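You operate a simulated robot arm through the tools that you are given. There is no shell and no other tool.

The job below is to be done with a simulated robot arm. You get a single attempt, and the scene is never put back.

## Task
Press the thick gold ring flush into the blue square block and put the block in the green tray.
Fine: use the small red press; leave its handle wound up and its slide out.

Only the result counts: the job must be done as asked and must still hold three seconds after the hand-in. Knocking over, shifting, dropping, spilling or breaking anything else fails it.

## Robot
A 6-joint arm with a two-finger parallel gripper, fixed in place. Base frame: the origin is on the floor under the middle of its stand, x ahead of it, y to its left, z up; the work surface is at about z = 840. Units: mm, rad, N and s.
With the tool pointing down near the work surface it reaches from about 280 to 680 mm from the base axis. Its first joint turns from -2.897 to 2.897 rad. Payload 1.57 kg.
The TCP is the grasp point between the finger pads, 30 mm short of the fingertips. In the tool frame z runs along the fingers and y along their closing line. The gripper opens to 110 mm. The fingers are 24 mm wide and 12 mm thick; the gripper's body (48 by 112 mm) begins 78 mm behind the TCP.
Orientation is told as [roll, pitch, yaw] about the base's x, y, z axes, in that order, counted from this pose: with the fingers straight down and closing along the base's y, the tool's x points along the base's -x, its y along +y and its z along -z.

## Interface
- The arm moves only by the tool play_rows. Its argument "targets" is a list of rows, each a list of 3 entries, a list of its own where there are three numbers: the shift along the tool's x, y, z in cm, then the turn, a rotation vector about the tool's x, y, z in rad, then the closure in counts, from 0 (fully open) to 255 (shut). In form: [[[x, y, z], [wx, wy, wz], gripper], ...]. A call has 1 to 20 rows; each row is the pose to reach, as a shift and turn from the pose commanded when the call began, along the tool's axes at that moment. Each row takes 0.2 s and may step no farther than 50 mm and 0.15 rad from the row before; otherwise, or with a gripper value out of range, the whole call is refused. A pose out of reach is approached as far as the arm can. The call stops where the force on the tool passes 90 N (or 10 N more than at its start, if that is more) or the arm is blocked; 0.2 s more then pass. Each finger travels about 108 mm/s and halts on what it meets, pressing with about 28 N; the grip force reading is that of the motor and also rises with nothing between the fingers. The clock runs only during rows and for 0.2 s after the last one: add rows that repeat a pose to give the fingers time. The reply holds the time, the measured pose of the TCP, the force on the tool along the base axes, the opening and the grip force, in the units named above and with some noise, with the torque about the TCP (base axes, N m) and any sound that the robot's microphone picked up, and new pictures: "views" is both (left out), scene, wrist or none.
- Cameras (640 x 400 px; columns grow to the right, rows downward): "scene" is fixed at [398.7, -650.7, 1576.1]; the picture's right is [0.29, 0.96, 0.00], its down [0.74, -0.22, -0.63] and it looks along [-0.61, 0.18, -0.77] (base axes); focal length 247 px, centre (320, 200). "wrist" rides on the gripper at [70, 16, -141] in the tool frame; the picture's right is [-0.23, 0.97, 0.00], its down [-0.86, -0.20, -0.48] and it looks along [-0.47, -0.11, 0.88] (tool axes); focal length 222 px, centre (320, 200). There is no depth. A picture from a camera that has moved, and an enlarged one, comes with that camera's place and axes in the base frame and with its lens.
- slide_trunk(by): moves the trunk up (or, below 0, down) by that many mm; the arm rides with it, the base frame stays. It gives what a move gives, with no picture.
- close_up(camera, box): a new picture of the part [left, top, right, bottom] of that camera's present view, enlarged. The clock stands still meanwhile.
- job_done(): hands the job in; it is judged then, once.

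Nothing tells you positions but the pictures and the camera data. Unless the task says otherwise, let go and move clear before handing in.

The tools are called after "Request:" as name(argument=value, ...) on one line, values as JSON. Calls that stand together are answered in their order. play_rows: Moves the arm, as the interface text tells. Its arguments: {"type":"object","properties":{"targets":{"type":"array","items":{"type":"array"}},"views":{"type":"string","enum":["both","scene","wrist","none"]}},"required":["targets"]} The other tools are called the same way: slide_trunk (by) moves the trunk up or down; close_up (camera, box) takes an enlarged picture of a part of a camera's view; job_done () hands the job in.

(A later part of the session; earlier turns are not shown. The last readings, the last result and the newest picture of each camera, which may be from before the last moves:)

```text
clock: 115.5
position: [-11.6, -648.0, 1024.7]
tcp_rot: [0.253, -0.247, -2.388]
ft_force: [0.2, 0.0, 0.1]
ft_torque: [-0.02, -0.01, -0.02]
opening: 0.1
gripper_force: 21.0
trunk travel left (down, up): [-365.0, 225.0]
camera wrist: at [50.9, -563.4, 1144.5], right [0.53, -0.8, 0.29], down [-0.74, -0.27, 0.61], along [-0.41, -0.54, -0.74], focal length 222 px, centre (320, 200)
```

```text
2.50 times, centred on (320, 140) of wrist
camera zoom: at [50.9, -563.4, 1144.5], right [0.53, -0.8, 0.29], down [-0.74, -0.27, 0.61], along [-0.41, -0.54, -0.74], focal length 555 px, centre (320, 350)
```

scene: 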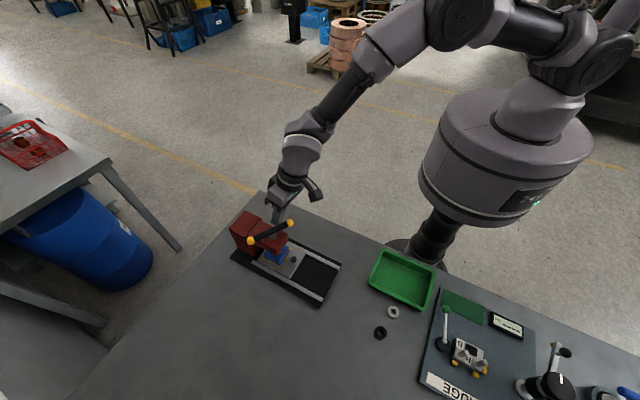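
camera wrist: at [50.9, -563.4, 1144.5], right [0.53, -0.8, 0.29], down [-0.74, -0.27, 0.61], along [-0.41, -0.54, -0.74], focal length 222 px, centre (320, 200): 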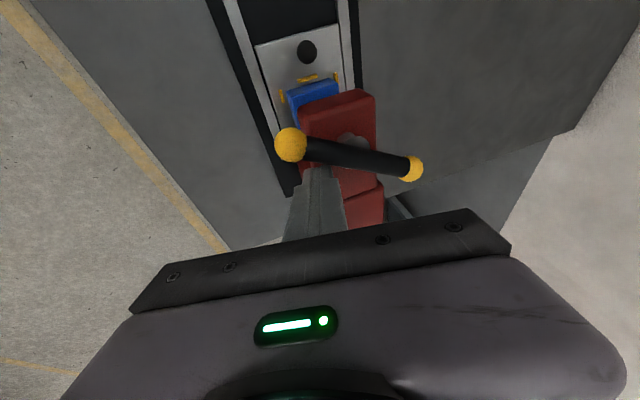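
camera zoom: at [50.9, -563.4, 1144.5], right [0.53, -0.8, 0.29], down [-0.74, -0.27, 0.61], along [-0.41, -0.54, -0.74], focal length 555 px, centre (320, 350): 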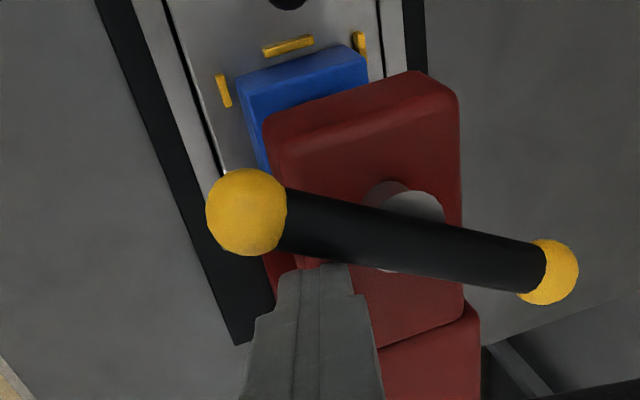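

The handle is back near where it was. Now I'll move the post outward behind the ball end and push there with the long lever.

Request:
play_rows(targets=[[[0.535, -1.243, -0.406], [0, 0, 0], 255], [[1.269, -2.259, -0.804], [0, 0, 0], 255], [[1.428, -2.008, -0.78], [0, 0, 0], 255], [[2.209, -1.841, -0.907], [0, 0, 0], 255], [[2.964, -1.578, -1.002], [0, 0, 0], 255], [[3.594, -1.274, -1.043], [0, 0, 0], 255], [[4.104, -0.95, -1.06], [0, 0, 0], 255], [[4.575, -0.587, -1.055], [0, 0, 0], 255]], views="both")

Request:
close_up(camera="scene", box=[215, 185, 315, 275])

Request:
close_up(camera="wrist", box=[220, 60, 420, 220])

```text
clock: 117.2
position: [15.9, -610.8, 1020.7]
tcp_rot: [0.251, -0.244, -2.391]
ft_force: [-10.5, -4.4, -2.5]
ft_torque: [-0.08, 0.31, -0.14]
opening: 0.0
gripper_force: 21.0
trunk travel left (down, up): [-365.0, 225.0]
camera wrist: at [77.2, -525.9, 1141.4], right [0.53, -0.8, 0.29], down [-0.75, -0.27, 0.61], along [-0.41, -0.54, -0.74], focal length 222 px, centre (320, 200)
```

scene: 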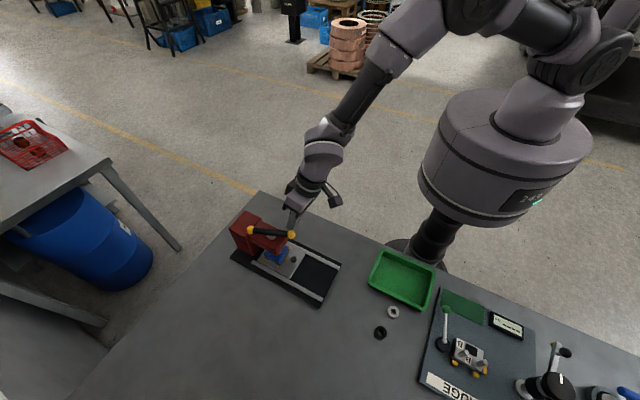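
wrist: 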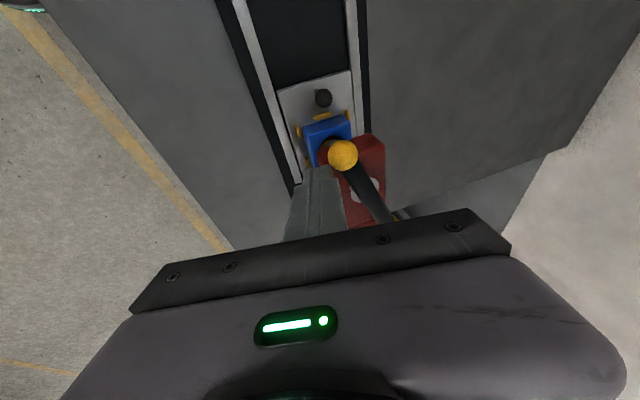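

```text
4.44 times, centred on (265, 230) of scene
camera zoom: at [398.7, -650.7, 1576.1], right [0.29, 0.96, 0.0], down [0.74, -0.22, -0.63], along [-0.61, 0.18, -0.77], focal length 1097 px, centre (564, 67)
```

zoom: 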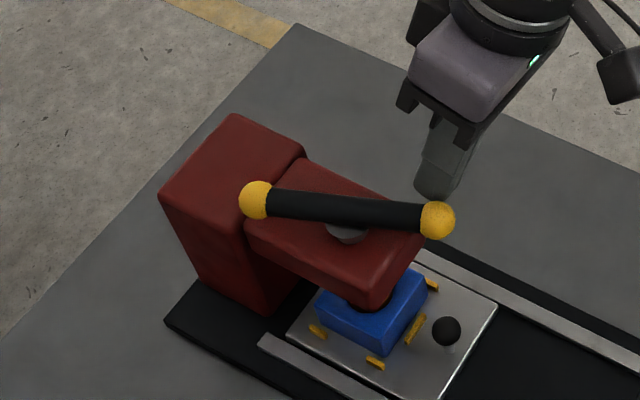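

```text
2.50 times, centred on (320, 140) of wrist
camera zoom: at [77.2, -525.9, 1141.4], right [0.53, -0.8, 0.29], down [-0.75, -0.27, 0.61], along [-0.41, -0.54, -0.74], focal length 555 px, centre (320, 350)
```

zoom: 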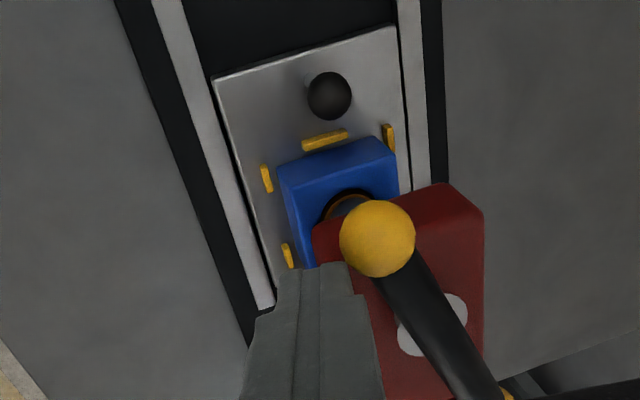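

Request:
play_rows(targets=[[[0.22, 0.204, 0.017], [0, 0, 0], 255], [[0.44, 0.408, 0.034], [0, 0, 0], 255], [[0.604, 0.598, 0.041], [0, 0, 0], 255], [[0.768, 0.788, 0.048], [0, 0, 0], 255], [[0.768, 0.788, 0.048], [0, 0, 0], 255]], views="none")

Request:
close_up(camera="scene", box=[215, 185, 315, 275])

Request:
close_up(camera="wrist", box=[220, 60, 420, 220])

```text
clock: 118.5
position: [22.8, -609.9, 1021.1]
tcp_rot: [0.252, -0.242, -2.391]
ft_force: [-42.6, 2.0, -5.1]
ft_torque: [0.09, 1.17, -0.34]
opening: 0.0
gripper_force: 21.3
trunk travel left (down, up): [-365.0, 225.0]
```

```text
4.44 times, centred on (265, 230) of scene
camera zoom: at [398.7, -650.7, 1576.1], right [0.29, 0.96, 0.0], down [0.74, -0.22, -0.63], along [-0.61, 0.18, -0.77], focal length 1097 px, centre (564, 67)
```

zoom: 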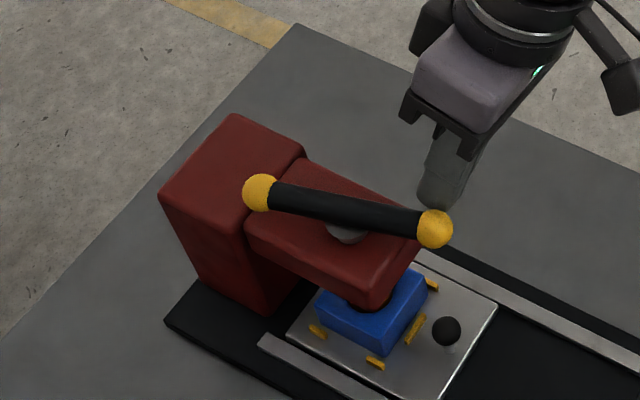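

```text
2.50 times, centred on (320, 140) of wrist
camera zoom: at [84.3, -525.9, 1141.3], right [0.53, -0.8, 0.29], down [-0.75, -0.27, 0.61], along [-0.41, -0.54, -0.74], focal length 555 px, centre (320, 350)
```

zoom: 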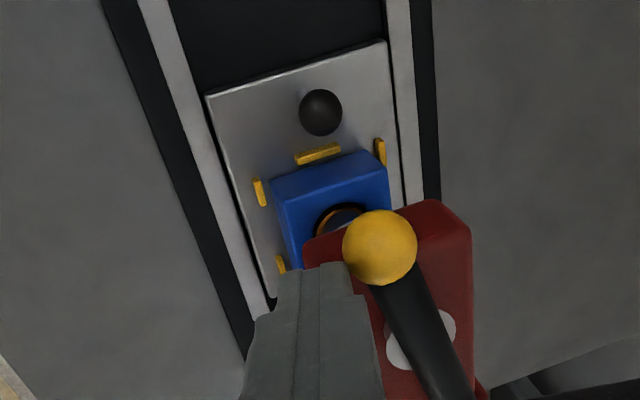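

Request:
play_rows(targets=[[[0.15, 0.2, 0.013], [0, 0, 0], 255], [[0.293, 0.399, 0.027], [0, 0, 0], 255], [[0.42, 0.61, 0.05], [0, 0, 0], 255], [[0.42, 0.61, 0.05], [0, 0, 0], 255]], views="none")

Request:
close_up(camera="scene", box=[215, 185, 315, 275])

Request:
close_up(camera="wrist", box=[290, 110, 370, 170])

```text
clock: 119.5
position: [23.2, -608.4, 1021.1]
tcp_rot: [0.256, -0.239, -2.395]
ft_force: [-77.6, 19.6, -13.4]
ft_torque: [0.64, 2.21, -0.48]
opening: 0.0
gripper_force: 21.0
trunk travel left (down, up): [-365.0, 225.0]
```

```text
4.44 times, centred on (265, 230) of scene
camera zoom: at [398.7, -650.7, 1576.1], right [0.29, 0.96, 0.0], down [0.74, -0.22, -0.63], along [-0.61, 0.18, -0.77], focal length 1097 px, centre (564, 67)
```

zoom: 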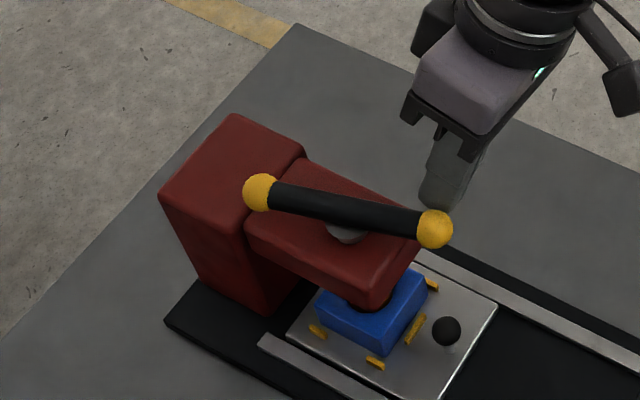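

```text
6.67 times, centred on (330, 140) of wrist
camera zoom: at [85.7, -525.6, 1141.4], right [0.52, -0.8, 0.29], down [-0.75, -0.27, 0.6], along [-0.41, -0.53, -0.74], focal length 1481 px, centre (253, 600)
```

zoom: 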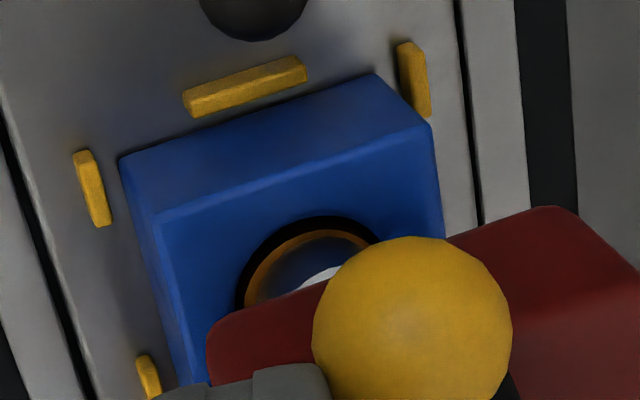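

The handle won't move even at 80 N on the long lever, so this is a hard stop: the ring is seated. I'll wind the handle back up.

Request:
play_rows(targets=[[[-1.755, -1.569, 0.048], [0, 0, 0], 255], [[-3.276, -2.028, 0.322], [0, 0, 0], 255], [[-4.913, -1.805, 0.802], [0, 0, 0], 255], [[-6.166, -0.806, 1.384], [0, 0, 0], 255], [[-6.825, -0.487, 1.636], [0, 0, 0], 255], [[-7.392, -0.032, 1.9], [0, 0, 0], 255], [[-7.848, 0.536, 2.164], [0, 0, 0], 255], [[-8.166, 1.194, 2.416], [0, 0, 0], 255], [[-8.363, 1.943, 2.596], [0, 0, 0], 255], [[-8.413, 2.713, 2.743], [0, 0, 0], 255], [[-8.296, 3.488, 2.85], [0, 0, 0], 255], [[-8.034, 4.23, 2.899], [0, 0, 0], 255], [[-7.638, 4.894, 2.905], [0, 0, 0], 255], [[-7.115, 5.475, 2.855], [0, 0, 0], 255], [[-6.505, 5.925, 2.75], [0, 0, 0], 255], [[-5.822, 6.246, 2.593], [0, 0, 0], 255], [[-5.102, 6.418, 2.387], [0, 0, 0], 255], [[-4.388, 6.424, 2.141], [0, 0, 0], 255], [[-3.697, 6.285, 1.852], [0, 0, 0], 255], [[-3.066, 5.994, 1.551], [0, 0, 0], 255]], views="both")

Request:
close_up(camera="scene", box=[215, 185, 315, 275])

Request:
close_up(camera="wrist", box=[220, 60, 420, 220])

```text
clock: 123.7
position: [55.3, -677.5, 1028.2]
tcp_rot: [0.252, -0.245, -2.388]
ft_force: [0.5, 0.0, 0.7]
ft_torque: [0.0, -0.02, -0.01]
opening: 0.0
gripper_force: 21.6
trunk travel left (down, up): [-365.0, 225.0]
camera wrist: at [118.4, -592.5, 1148.4], right [0.53, -0.8, 0.29], down [-0.75, -0.27, 0.61], along [-0.41, -0.54, -0.74], focal length 222 px, centre (320, 200)
```

scene: 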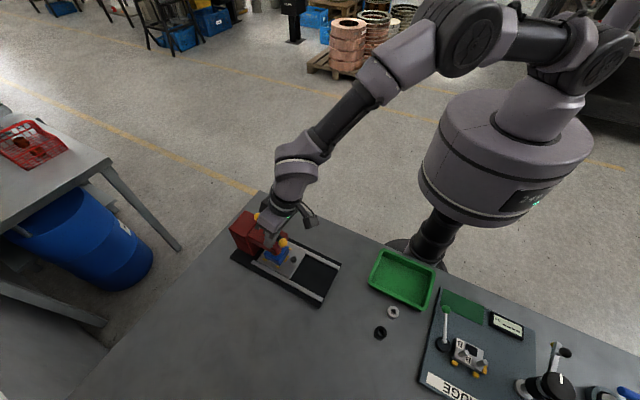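
wrist: 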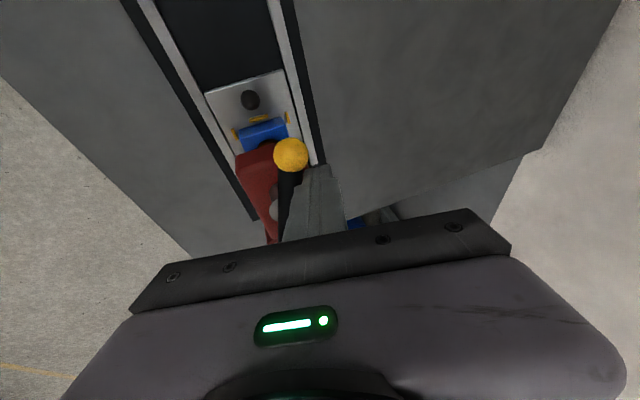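

```text
4.44 times, centred on (265, 230) of scene
camera zoom: at [398.7, -650.7, 1576.1], right [0.29, 0.96, 0.0], down [0.74, -0.22, -0.63], along [-0.61, 0.18, -0.77], focal length 1097 px, centre (564, 67)
```

zoom: 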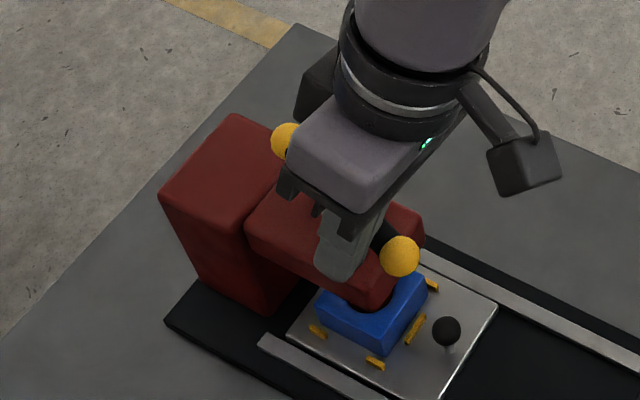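

```text
2.50 times, centred on (320, 140) of wrist
camera zoom: at [118.4, -592.5, 1148.4], right [0.53, -0.8, 0.29], down [-0.75, -0.27, 0.61], along [-0.41, -0.54, -0.74], focal length 555 px, centre (320, 350)
```

zoom: 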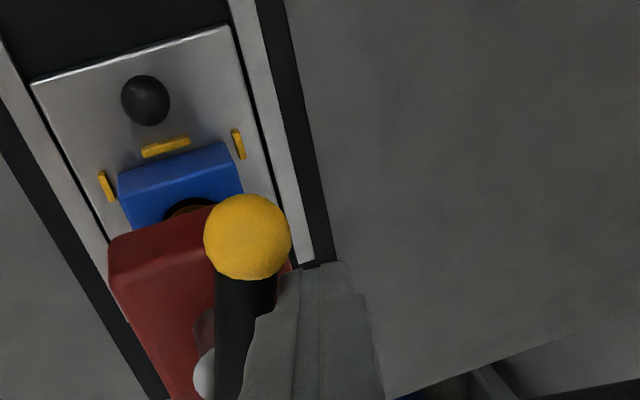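

Request:
play_rows(targets=[[[0.54, -0.427, -0.314], [0, 0, 0], 255], [[0.967, -0.967, -0.627], [0, 0, 0], 255], [[1.258, -1.597, -0.929], [0, 0, 0], 255], [[1.4, -2.29, -1.208], [0, 0, 0], 255], [[1.393, -3.005, -1.455], [0, 0, 0], 255], [[1.221, -3.724, -1.66], [0, 0, 0], 255], [[0.901, -4.409, -1.818], [0, 0, 0], 255], [[0.447, -5.015, -1.931], [0, 0, 0], 255], [[0.171, -5.29, -1.963], [0, 0, 0], 255], [[-0.129, -5.542, -1.983], [0, 0, 0], 255], [[-0.443, -5.765, -1.97], [0, 0, 0], 255], [[-0.443, -5.765, -1.97], [0, 0, 0], 255]], views="none")

Request:
close_up(camera="scene", box=[215, 185, 315, 275])

```text
clock: 126.2
position: [11.1, -634.2, 1033.6]
tcp_rot: [0.25, -0.246, -2.388]
ft_force: [1.4, 0.2, -0.1]
ft_torque: [0.08, -0.04, -0.01]
opening: 0.0
gripper_force: 21.2
trunk travel left (down, up): [-365.0, 225.0]
```

```text
4.44 times, centred on (265, 230) of scene
camera zoom: at [398.7, -650.7, 1576.1], right [0.29, 0.96, 0.0], down [0.74, -0.22, -0.63], along [-0.61, 0.18, -0.77], focal length 1097 px, centre (564, 67)
```

zoom: 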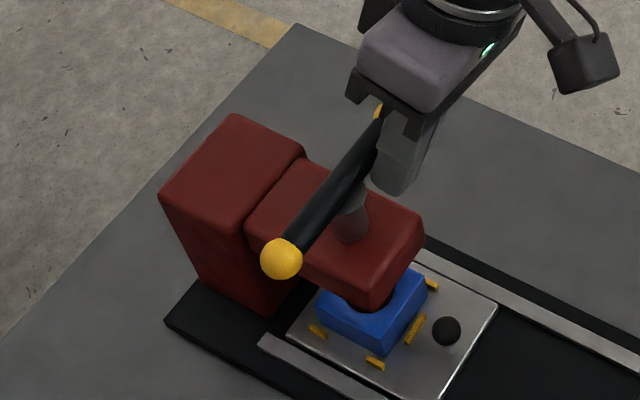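

Request:
play_rows(targets=[[[-0.11, -0.07, 0.01], [0, 0, 0], 255], [[-0.217, -0.137, 0.021], [0, 0, 0], 255], [[-0.217, -0.137, 0.021], [0, 0, 0], 255]], views="none")

```text
clock: 127.0
position: [10.9, -634.6, 1034.7]
tcp_rot: [0.251, -0.247, -2.387]
ft_force: [14.4, 7.9, -0.8]
ft_torque: [0.05, -0.31, 0.16]
opening: 0.1
gripper_force: 21.0
trunk travel left (down, up): [-365.0, 225.0]
```

Upper stop confirmed. Retreating up and inward, removing the tilt, and lowering the trunk again.

Request:
play_rows(targets=[[[0.32, 0.32, 0], [0, 0, 0], 255], [[0.64, 0.64, 0], [0, 0, 0], 255], [[-0.33, 1.61, -3.76], [0, 0, 0], 255], [[-1.3, 2.58, -7.52], [0, 0, 0], 255], [[0.69, 0.59, -8.55], [0, 0, 0], 255], [[2.69, -1.41, -9.58], [0, 0, 0], 255], [[2.69, -1.41, -9.58], [0, 0, 0], 255]], views="none")

Request:
play_rows(targets=[[[0, 0, 0], [0.085, 0.085, 0], 255], [[0, 0, 0], [0.17, 0.17, 0], 200], [[0, 0, 0], [0.2475, 0.2475, 0], 150], [[0, 0, 0], [0.2475, 0.2475, 0], 150]], views="scene")

Request:
slide_trunk(by=-140)

Request:
close_up(camera="scene", box=[215, 185, 315, 275])

```text
clock: 128.7
position: [18.2, -577.2, 1112.5]
tcp_rot: [0.251, -0.247, -2.388]
ft_force: [-0.3, -0.6, -0.6]
ft_torque: [0.03, -0.01, -0.02]
opening: 0.1
gripper_force: 20.9
trunk travel left (down, up): [-365.0, 225.0]
```

```text
clock: 129.7
position: [18.7, -576.3, 1114.0]
tcp_rot: [-0.002, -0.001, -2.357]
ft_force: [0.2, -0.1, 0.3]
ft_torque: [-0.04, 0.01, -0.01]
opening: 45.6
gripper_force: 0.1
trunk travel left (down, up): [-365.0, 225.0]
```

scene: 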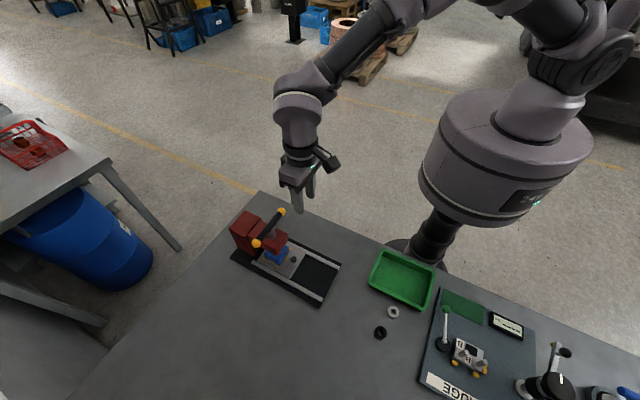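

```text
clock: 131.3
position: [18.7, -575.8, 973.0]
tcp_rot: [-0.002, 0.0, -2.356]
ft_force: [0.7, -0.9, 0.5]
ft_torque: [0.03, -0.01, 0.03]
opening: 45.2
gripper_force: 0.1
trunk travel left (down, up): [-225.0, 365.0]
```

```text
4.44 times, centred on (265, 230) of scene
camera zoom: at [398.7, -650.7, 1576.1], right [0.29, 0.96, 0.0], down [0.74, -0.22, -0.63], along [-0.61, 0.18, -0.77], focal length 1097 px, centre (564, 67)
```

zoom: 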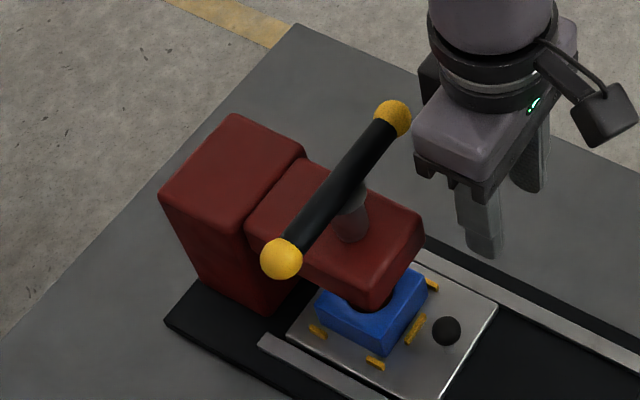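

Request:
play_rows(targets=[[[0, 0, -2.7], [0, 0, 0], 150], [[0, 0, -5.4], [0, 0, 0], 150], [[1.06, 2.4, -5.4], [0, -0.1, 0], 150], [[2.1, 4.8, -5.4], [0, -0.2, 0], 150], [[3.17, 7.23, -5.4], [0, -0.3, 0], 150], [[3.17, 7.23, -5.4], [0, -0.3, 0], 150]], views="none")

Request:
play_rows(targets=[[[0, 0, 4.0], [0, 0, 0], 150], [[0, 0, 8.0], [0, 0, 0], 150], [[0, 0, 9.5], [0, 0, 0], 150], [[0, 0, 9.5], [0, 0, 0], 150]], views="wrist")

Request:
close_up(camera="wrist", box=[270, 120, 370, 220])

```text
clock: 132.7
position: [92.6, -604.1, 1027.4]
tcp_rot: [0.001, -0.301, -2.355]
ft_force: [-0.8, -0.5, 0.7]
ft_torque: [-0.02, 0.03, 0.02]
opening: 45.4
gripper_force: 0.0
trunk travel left (down, up): [-225.0, 365.0]
```

```text
clock: 133.7
position: [72.2, -624.8, 936.9]
tcp_rot: [-0.002, -0.301, -2.356]
ft_force: [0.0, 0.0, -0.2]
ft_torque: [0.01, 0.03, 0.01]
opening: 45.5
gripper_force: 0.0
trunk travel left (down, up): [-225.0, 365.0]
camera wrist: at [161.8, -558.8, 1052.0], right [0.53, -0.84, 0.07], down [-0.62, -0.34, 0.71], along [-0.58, -0.42, -0.7], focal length 222 px, centre (320, 200)
```

wrist: 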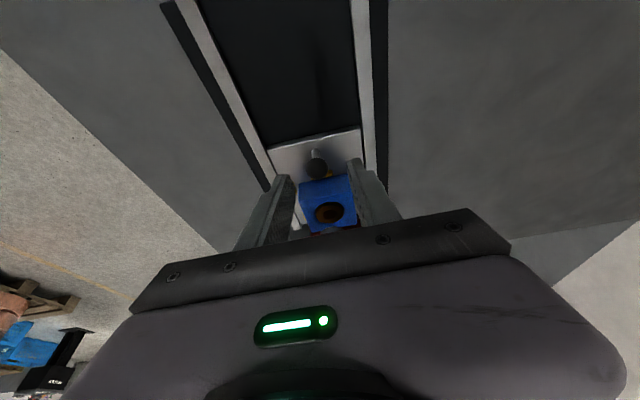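

```text
4.00 times, centred on (320, 170) of wrist
camera zoom: at [161.8, -558.8, 1052.0], right [0.53, -0.84, 0.07], down [-0.62, -0.34, 0.71], along [-0.58, -0.42, -0.7], focal length 888 px, centre (320, 320)
```

zoom: 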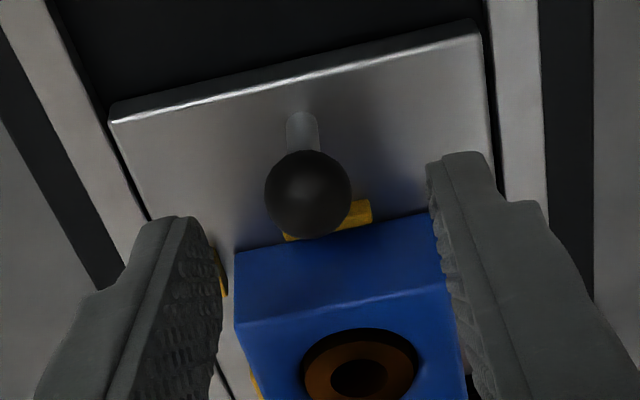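

Request:
play_rows(targets=[[[0.15, -0.2, 1.5], [0, 0, 0], 150], [[0.15, -0.25, 3.0], [0, 0, 0], 150], [[0.15, -0.25, 3.5], [0, 0, 0], 150], [[0.15, -0.25, 3.5], [0, 0, 0], 190], [[0.15, -0.25, 3.5], [0, 0, 0], 255], [[0.15, -0.25, 3.5], [0, 0, 0], 255], [[0.15, -0.25, 3.5], [0, 0, 0], 255]], views="wrist")

Request:
close_up(camera="wrist", box=[270, 120, 370, 220])

```text
clock: 135.3
position: [64.9, -629.0, 903.0]
tcp_rot: [-0.002, -0.302, -2.357]
ft_force: [0.5, -2.9, 1.1]
ft_torque: [-0.09, 0.01, 0.03]
opening: 19.6
gripper_force: 33.5
trunk travel left (down, up): [-225.0, 365.0]
camera wrist: at [153.9, -563.2, 1018.0], right [0.53, -0.84, 0.07], down [-0.62, -0.34, 0.71], along [-0.58, -0.42, -0.7], focal length 222 px, centre (320, 200)
```

wrist: 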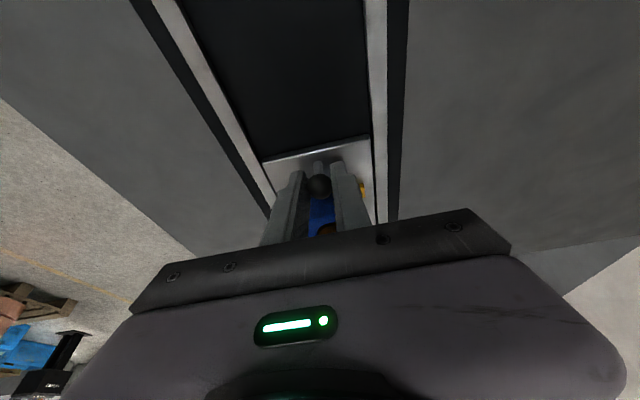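

```text
4.00 times, centred on (320, 170) of wrist
camera zoom: at [153.9, -563.2, 1018.0], right [0.53, -0.84, 0.07], down [-0.62, -0.34, 0.71], along [-0.58, -0.42, -0.7], focal length 888 px, centre (320, 320)
```

zoom: 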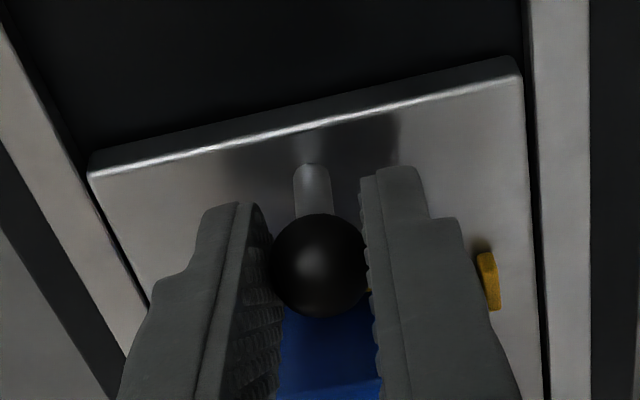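

The knob is gripped. Pulling the slide out slowly.

Request:
play_rows(targets=[[[0.38, 0, -0.12], [0, 0, 0], 255], [[0.96, 0, -0.3], [0, 0, 0], 255], [[1.72, 0, -0.53], [0, 0, 0], 255], [[2.48, -0.01, -0.77], [0, 0, 0], 255], [[3.25, -0.02, -1.0], [0, 0, 0], 255], [[4.01, -0.02, -1.24], [0, 0, 0], 255], [[4.78, -0.03, -1.48], [0, 0, 0], 255], [[5.54, -0.03, -1.71], [0, 0, 0], 255], [[6.3, -0.04, -1.95], [0, 0, 0], 255], [[7.07, -0.04, -2.19], [0, 0, 0], 255], [[7.83, -0.05, -2.42], [0, 0, 0], 255], [[8.6, -0.05, -2.66], [0, 0, 0], 255], [[9.36, -0.05, -2.9], [0, 0, 0], 255], [[9.93, -0.06, -3.07], [0, 0, 0], 255], [[10.31, -0.06, -3.19], [0, 0, 0], 255], [[10.31, -0.06, -3.19], [0, 0, 0], 255]], views="scene")

Request:
close_up(camera="scene", box=[225, 195, 345, 295])

```text
clock: 138.7
position: [139.6, -551.3, 903.8]
tcp_rot: [0.0, -0.301, -2.354]
ft_force: [8.3, -7.3, 12.1]
ft_torque: [0.03, -0.23, 0.0]
opening: 19.4
gripper_force: 33.7
trunk travel left (down, up): [-225.0, 365.0]
```

scene: 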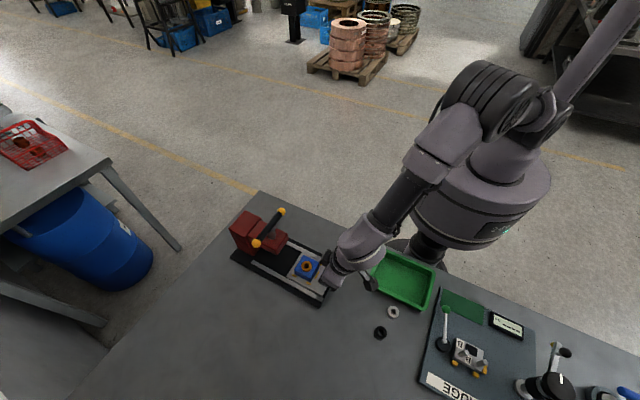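

```text
4.00 times, centred on (285, 245) of scene
camera zoom: at [398.7, -650.7, 1576.1], right [0.29, 0.96, 0.0], down [0.74, -0.22, -0.63], along [-0.61, 0.18, -0.77], focal length 988 px, centre (460, 20)
```

zoom: 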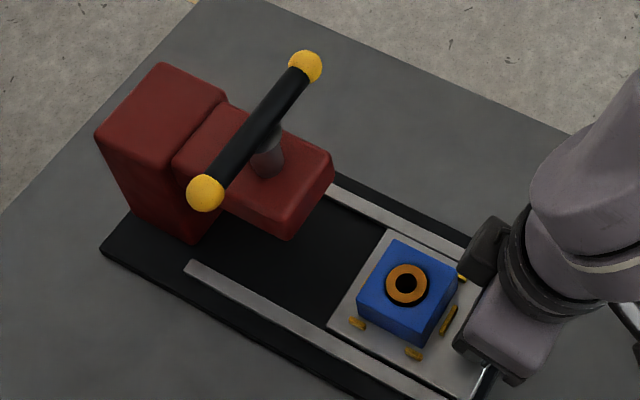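

Request:
play_rows(targets=[[[0.1, 0.08, -0.15], [0, 0, 0], 255], [[0.3, 0.08, -0.21], [0, 0, 0], 255], [[0.49, 0.08, -0.27], [0, 0, 0], 255], [[0.49, 0.08, -0.27], [0, 0, 0], 255]], views="none")

```text
clock: 139.7
position: [145.4, -547.8, 903.4]
tcp_rot: [-0.003, -0.3, -2.355]
ft_force: [4.6, -1.0, -4.2]
ft_torque: [-0.04, 0.06, 0.02]
opening: 19.2
gripper_force: 33.3
trunk travel left (down, up): [-225.0, 365.0]
```

Request:
play_rows(targets=[[[0.1, 0, -0.03], [0, 0, 0], 255], [[0.2, 0, -0.06], [0, 0, 0], 255], [[0.3, 0, -0.09], [0, 0, 0], 255], [[0.3, 0, -0.09], [0, 0, 0], 255]], views="none")

```text
clock: 140.7
position: [145.8, -546.8, 903.4]
tcp_rot: [-0.002, -0.3, -2.355]
ft_force: [-12.9, -8.9, -10.8]
ft_torque: [-0.58, 0.63, 0.01]
opening: 19.5
gripper_force: 33.5
trunk travel left (down, up): [-225.0, 365.0]
```

The slide's outer stop is reached (about 15 N). Releasing the knob and backing away to inspect the ring.

Request:
play_rows(targets=[[[-0.1, 0, 0.03], [0, 0, 0], 255], [[-0.1, 0, 0.03], [0, 0, 0], 205], [[-0.1, 0, 0.03], [0, 0, 0], 180], [[-0.1, 0, 0.03], [0, 0, 0], 150], [[0, 0, -2.0], [0, 0, 0], 150], [[0, 0, -5.0], [0, 0, 0], 150], [[0, 0, -8.0], [0, 0, 0], 150], [[0, 0, -8.0], [0, 0, 0], 150]], views="both")

Request:
close_up(camera="scene", box=[285, 245, 335, 285])

Request:
close_up(camera="wrist", box=[270, 120, 390, 220])

```text
clock: 142.5
position: [164.2, -529.3, 981.3]
tcp_rot: [-0.001, -0.302, -2.357]
ft_force: [-1.0, 0.2, -0.3]
ft_torque: [0.02, -0.02, 0.0]
opening: 45.4
gripper_force: 0.1
trunk travel left (down, up): [-225.0, 365.0]
camera wrist: at [253.1, -464.1, 1096.1], right [0.53, -0.84, 0.07], down [-0.62, -0.34, 0.71], along [-0.58, -0.42, -0.7], focal length 222 px, centre (320, 200)
```

scene: 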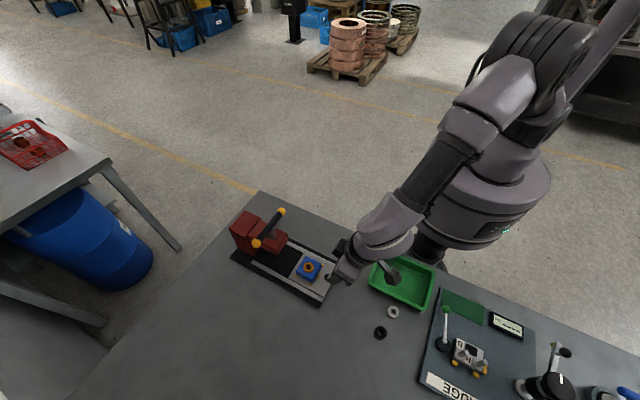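
wrist: 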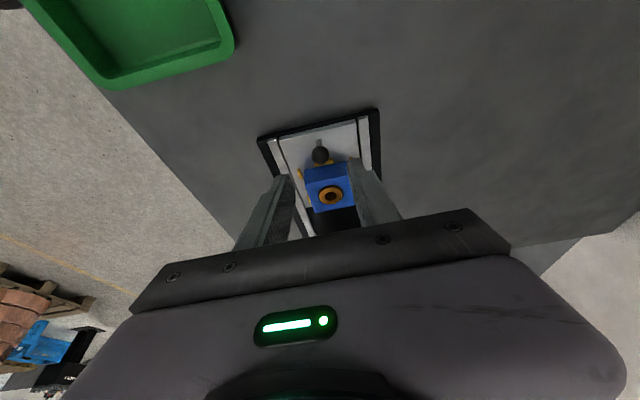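

```text
10.00 times, centred on (310, 265) of scene
camera zoom: at [398.7, -650.7, 1576.1], right [0.29, 0.96, 0.0], down [0.74, -0.22, -0.63], along [-0.61, 0.18, -0.77], focal length 2469 px, centre (420, -450)
```

zoom: 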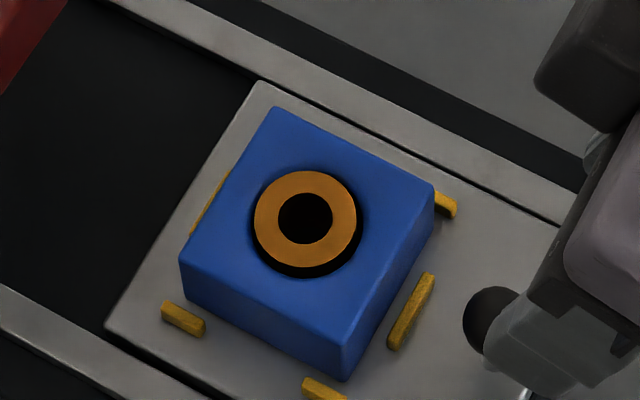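

```text
4.00 times, centred on (330, 170) of wrist
camera zoom: at [253.1, -464.1, 1096.1], right [0.53, -0.84, 0.07], down [-0.62, -0.34, 0.71], along [-0.58, -0.42, -0.7], focal length 888 px, centre (280, 320)
```

zoom: 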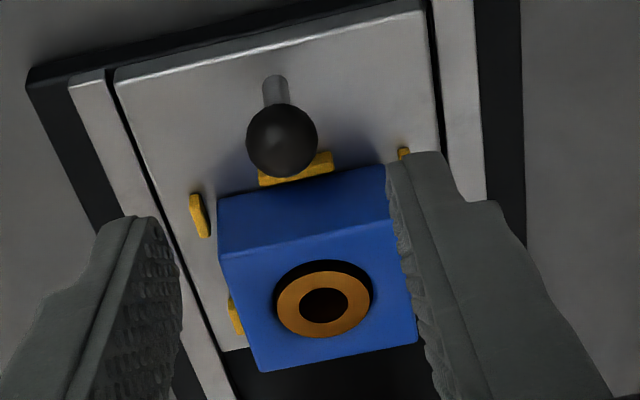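

I need a grazing side view to judge flushness. I'll move to a low pose at the outer side, clear of the knob and the tray.

Request:
play_rows(targets=[[[0, 2.0, 0], [0, -0.13, 0], 150], [[0, 4.0, 0], [0, -0.27, 0], 150], [[0.11, 6.04, 2.06], [0, -0.4, 0], 150], [[0.37, 6.04, 4.59], [0, -0.54, 0], 150], [[0.43, 6.04, 6.67], [0, -0.67, 0], 150], [[0.96, 6.04, 8.39], [0, -0.8, 0], 150], [[0.96, 6.04, 8.39], [0, -0.8, 0], 150]], views="both")

Request:
close_up(camera="wrist", box=[260, 130, 380, 210])

```text
clock: 144.1
position: [194.3, -583.4, 897.0]
tcp_rot: [-0.001, -1.103, -2.356]
ft_force: [-0.1, -0.5, 0.9]
ft_torque: [0.0, -0.03, 0.01]
opening: 45.3
gripper_force: 0.2
trunk travel left (down, up): [-225.0, 365.0]
camera wrist: at [319.1, -482.8, 899.7], right [0.62, -0.76, 0.2], down [-0.11, 0.17, 0.98], along [-0.78, -0.63, 0.02], focal length 222 px, centre (320, 200)
```

scene: 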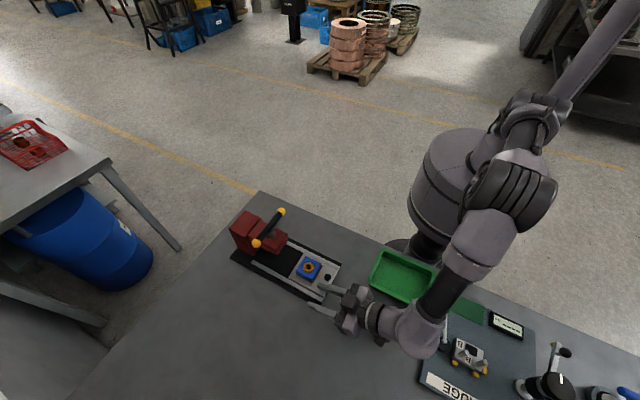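
wrist: 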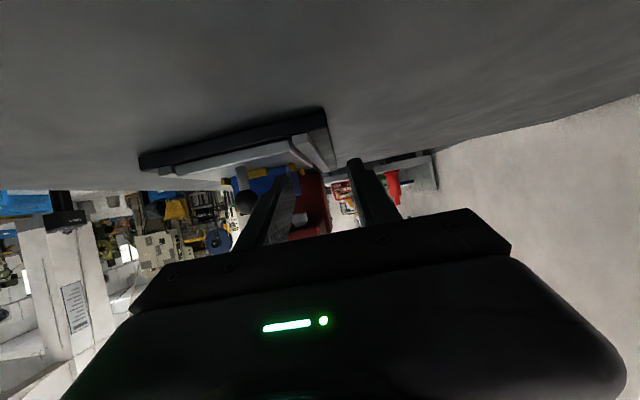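

```text
5.00 times, centred on (320, 170) of wrist
camera zoom: at [319.1, -482.8, 899.7], right [0.62, -0.76, 0.2], down [-0.11, 0.17, 0.98], along [-0.78, -0.63, 0.02], focal length 1111 px, centre (320, 350)
```

zoom: 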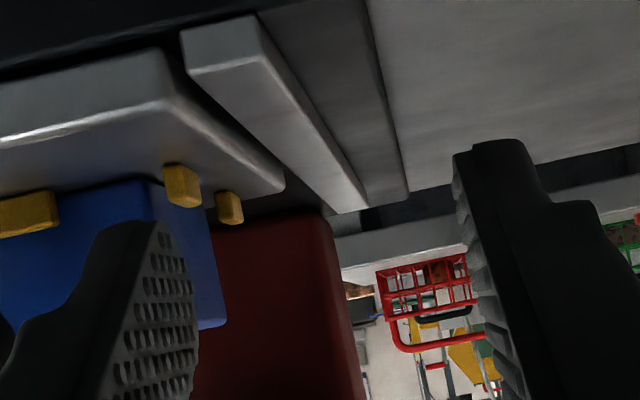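

Request:
close_up(camera="wrist", box=[230, 160, 310, 220])

```text
6.67 times, centred on (270, 190) of wrist
camera zoom: at [319.1, -482.8, 899.7], right [0.62, -0.76, 0.2], down [-0.11, 0.17, 0.98], along [-0.78, -0.63, 0.02], focal length 1481 px, centre (653, 267)
```

zoom: 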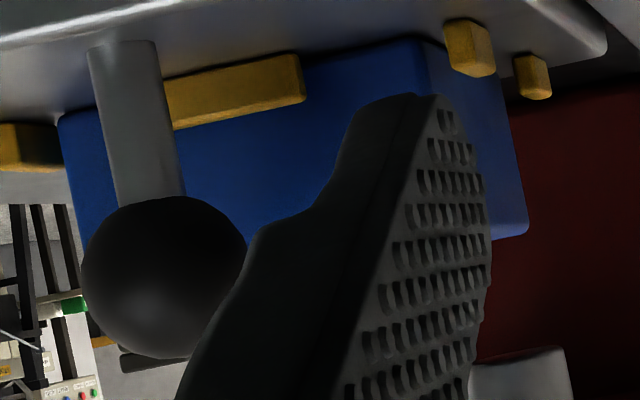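

Request:
play_rows(targets=[[[0, 0, 0], [0, 0, 0], 255], [[0, 0, 0], [0, 0, 0], 255]], views="none")

Request:
close_up(camera="wrist", box=[230, 160, 310, 220])

Request:
close_up(camera="wrist", box=[250, 180, 290, 210])

```text
clock: 144.7
position: [194.1, -583.1, 897.1]
tcp_rot: [-0.002, -1.101, -2.356]
ft_force: [0.5, 0.1, 0.8]
ft_torque: [0.0, -0.02, 0.03]
opening: 0.0
gripper_force: 20.8
trunk travel left (down, up): [-225.0, 365.0]
```

```text
6.67 times, centred on (270, 190) of wrist
camera zoom: at [319.0, -482.9, 899.9], right [0.62, -0.76, 0.2], down [-0.11, 0.17, 0.98], along [-0.78, -0.63, 0.02], focal length 1481 px, centre (653, 267)
```

zoom: 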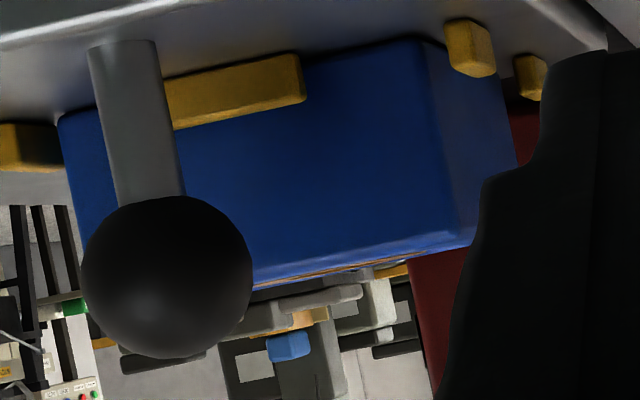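

```text
13.33 times, centred on (270, 195) of wrist
camera zoom: at [319.0, -482.9, 899.9], right [0.62, -0.76, 0.2], down [-0.11, 0.17, 0.98], along [-0.78, -0.63, 0.02], focal length 2962 px, centre (987, 267)
```

zoom: 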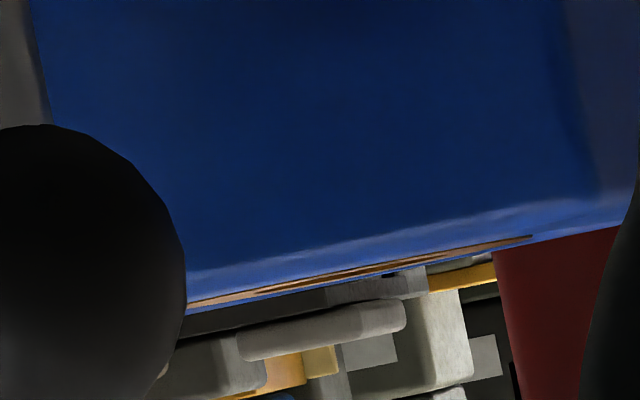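

Request:
close_up(camera="wrist", box=[260, 193, 286, 207])

```text
16.00 times, centred on (273, 200) of wrist
camera zoom: at [319.0, -482.9, 899.9], right [0.62, -0.76, 0.2], down [-0.11, 0.17, 0.98], along [-0.78, -0.63, 0.02], focal length 3554 px, centre (1072, 200)
```

zoom: 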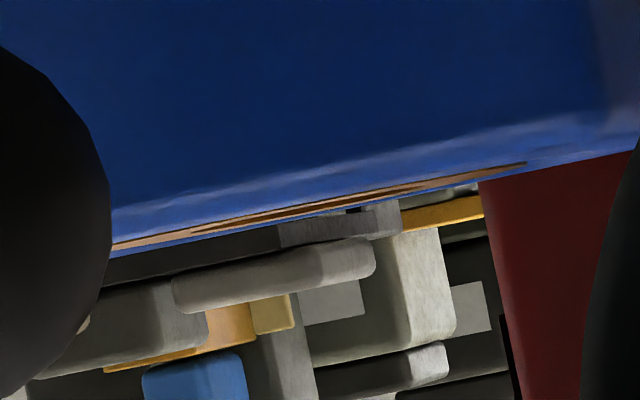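

The grazing view shows the ring's top right at the block's top plane, so it is flush. Now I'll go back upright above the block, with the gripper opened to 67 mm.

Request:
play_rows(targets=[[[-2.67, 0, -1.36], [0, 0.1375, 0], 255], [[-5.35, 0, -2.72], [0, 0.275, 0], 255], [[-8.02, 0, -4.08], [0, 0.4125, 0], 200], [[-9.27, 0, -4.72], [0, 0.55, 0], 150], [[-10.4, -2.0, -2.49], [0, 0.6875, 0], 100], [[-11.54, -4.0, -0.26], [0, 0.825, 0], 100], [[-12.63, -5.9, 1.87], [0, 0.9625, 0], 100], [[-12.63, -5.9, 1.87], [0, 1.1, 0], 100], [[-12.63, -5.9, 1.87], [0, 1.1, 0], 100]], views="both")

Request:
close_up(camera="wrist", box=[270, 80, 370, 180])

```text
clock: 146.7
position: [100.5, -594.4, 1001.0]
tcp_rot: [0.002, 0.001, -2.359]
ft_force: [0.1, -0.8, -1.1]
ft_torque: [-0.01, -0.01, 0.02]
opening: 66.9
gripper_force: 0.0
trunk travel left (down, up): [-225.0, 365.0]
camera wrist: at [162.8, -556.4, 1143.6], right [0.53, -0.85, 0.0], down [-0.75, -0.46, 0.48], along [-0.41, -0.25, -0.88], focal length 222 px, centre (320, 200)
```

scene: 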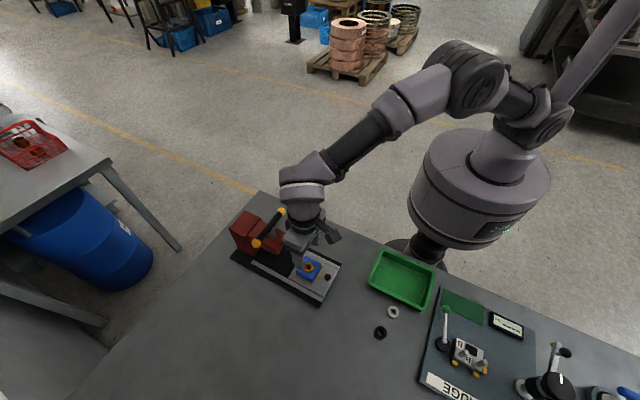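
wrist: 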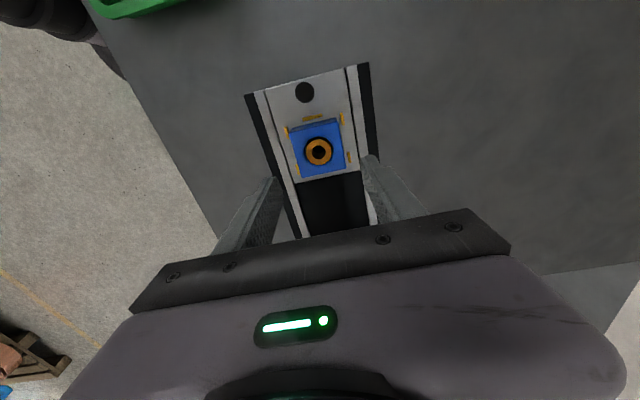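

```text
4.00 times, centred on (320, 130) of wrist
camera zoom: at [162.8, -556.4, 1143.6], right [0.53, -0.85, 0.0], down [-0.75, -0.46, 0.48], along [-0.41, -0.25, -0.88], focal length 888 px, centre (320, 480)
```

zoom: 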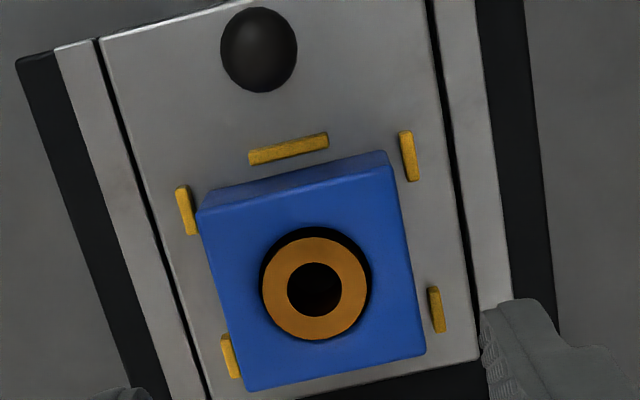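

I'll descend on the block and grip it.

Request:
play_rows(targets=[[[0.02, -0.18, 3.0], [0, 0, 0], 100], [[0.02, -0.18, 6.5], [0, 0, 0], 100], [[0.02, -0.18, 9.0], [0, 0, 0], 100], [[0.02, -0.18, 9.8], [0, 0, 0], 100], [[0.02, -0.18, 9.8], [0, 0, 0], 115], [[0.02, -0.18, 9.8], [0, 0, 0], 255], [[0.02, -0.18, 9.8], [0, 0, 0], 255], [[0.02, -0.18, 9.8], [0, 0, 0], 255]], views="wrist")

Request:
close_up(camera="wrist", box=[260, 120, 380, 220])

```text
clock: 148.5
position: [98.9, -593.7, 903.2]
tcp_rot: [0.0, -0.002, -2.359]
ft_force: [0.3, -1.1, 0.2]
ft_torque: [0.04, 0.02, -0.04]
opening: 55.7
gripper_force: 27.7
trunk travel left (down, up): [-225.0, 365.0]
camera wrist: at [161.7, -554.8, 1045.1], right [0.53, -0.85, 0.0], down [-0.75, -0.46, 0.48], along [-0.41, -0.25, -0.88], focal length 222 px, centre (320, 200)
```

wrist: 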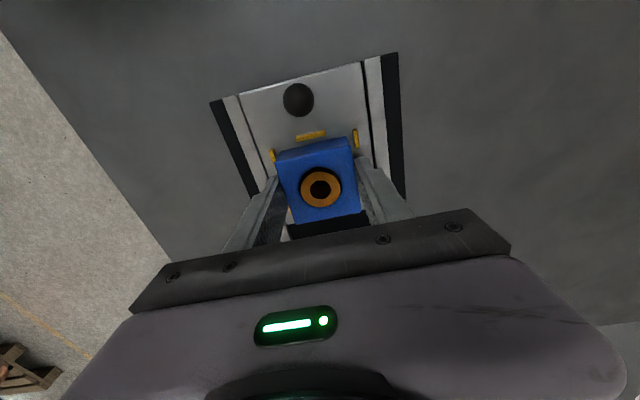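

```text
4.00 times, centred on (320, 170) of wrist
camera zoom: at [161.7, -554.8, 1045.1], right [0.53, -0.85, 0.0], down [-0.75, -0.46, 0.48], along [-0.41, -0.25, -0.88], focal length 888 px, centre (320, 320)
```

zoom: 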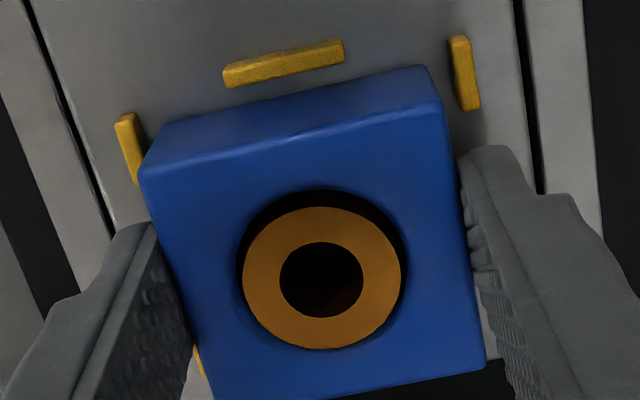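

The block is gripped. I'll lift it straight up and carry it over the green tray.

Request:
play_rows(targets=[[[0, 0, -2.0], [0, 0, 0], 255], [[0, 0, -5.0], [0, 0, 0], 255], [[0, 0, -8.0], [0, 0, 0], 255], [[3.5, -1.6, -8.0], [0, 0, 0], 255], [[7.0, -3.2, -8.0], [0, 0, 0], 255], [[10.5, -4.8, -8.0], [0, 0, 0], 255], [[14.0, -6.4, -8.0], [0, 0, 0], 255], [[17.5, -8.0, -8.0], [0, 0, 0], 255], [[21.0, -9.6, -8.0], [0, 0, 0], 255], [[24.6, -11.25, -8.0], [0, 0, 0], 255], [[24.6, -11.25, -8.0], [0, 0, 0], 255]], views="both")

Request:
close_up(camera="scene", box=[350, 220, 460, 320])

Request:
close_up(camera="scene", box=[220, 190, 350, 310])

```text
clock: 150.9
position: [193.2, -339.5, 983.1]
tcp_rot: [-0.003, -0.003, -2.357]
ft_force: [0.3, -1.4, -2.4]
ft_torque: [0.02, 0.0, -0.01]
opening: 55.7
gripper_force: 27.8
trunk travel left (down, up): [-225.0, 365.0]
camera wrist: at [256.4, -301.6, 1124.8], right [0.53, -0.85, 0.0], down [-0.75, -0.46, 0.48], along [-0.41, -0.25, -0.88], focal length 222 px, centre (320, 200)
```

scene: 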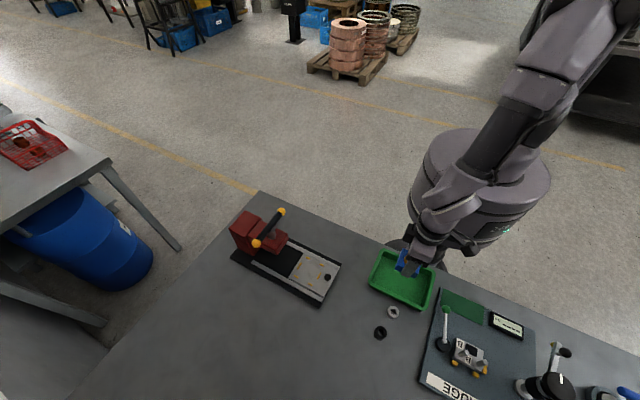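
wrist: 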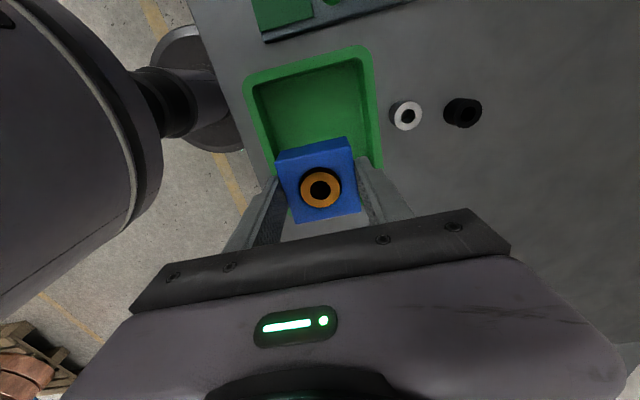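

```text
4.00 times, centred on (405, 270) of scene
camera zoom: at [398.7, -650.7, 1576.1], right [0.29, 0.96, 0.0], down [0.74, -0.22, -0.63], along [-0.61, 0.18, -0.77], focal length 988 px, centre (-20, -80)
```

zoom: 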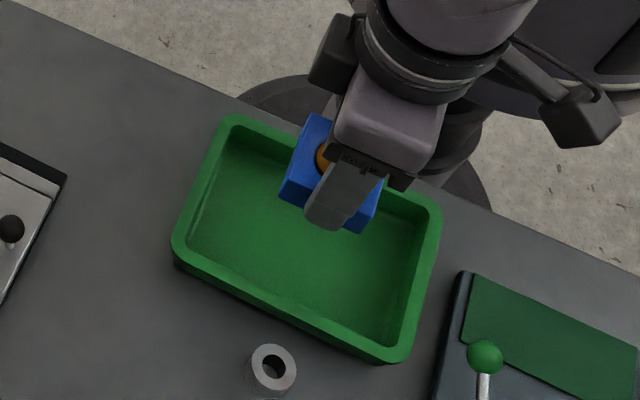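

```text
3.33 times, centred on (285, 250) of scene
camera zoom: at [398.7, -650.7, 1576.1], right [0.29, 0.96, 0.0], down [0.74, -0.22, -0.63], along [-0.61, 0.18, -0.77], focal length 823 px, centre (437, 33)
```

zoom: 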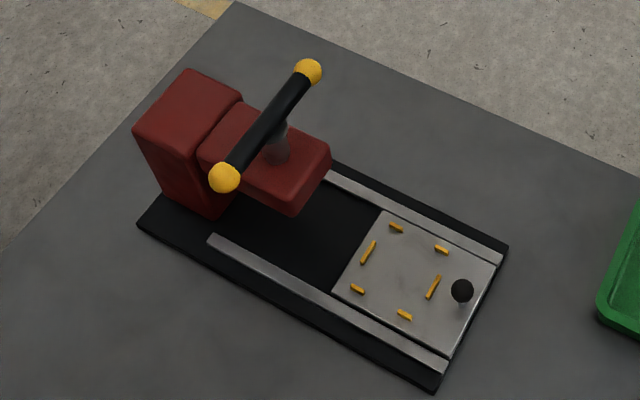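

The press is exactly as it was at the start, with handle up and slide out. Let me check the position over the tray.

Request:
close_up(camera="wrist", box=[220, 30, 420, 230])

```text
2.00 times, centred on (320, 130) of wrist
camera zoom: at [256.4, -301.6, 1124.8], right [0.53, -0.85, 0.0], down [-0.75, -0.46, 0.48], along [-0.41, -0.25, -0.88], focal length 444 px, centre (320, 340)
```

zoom: 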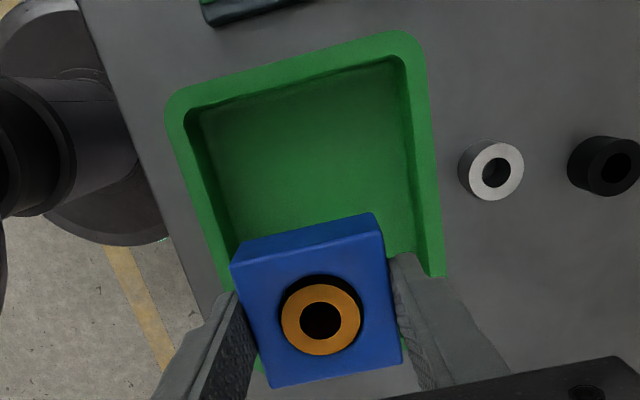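

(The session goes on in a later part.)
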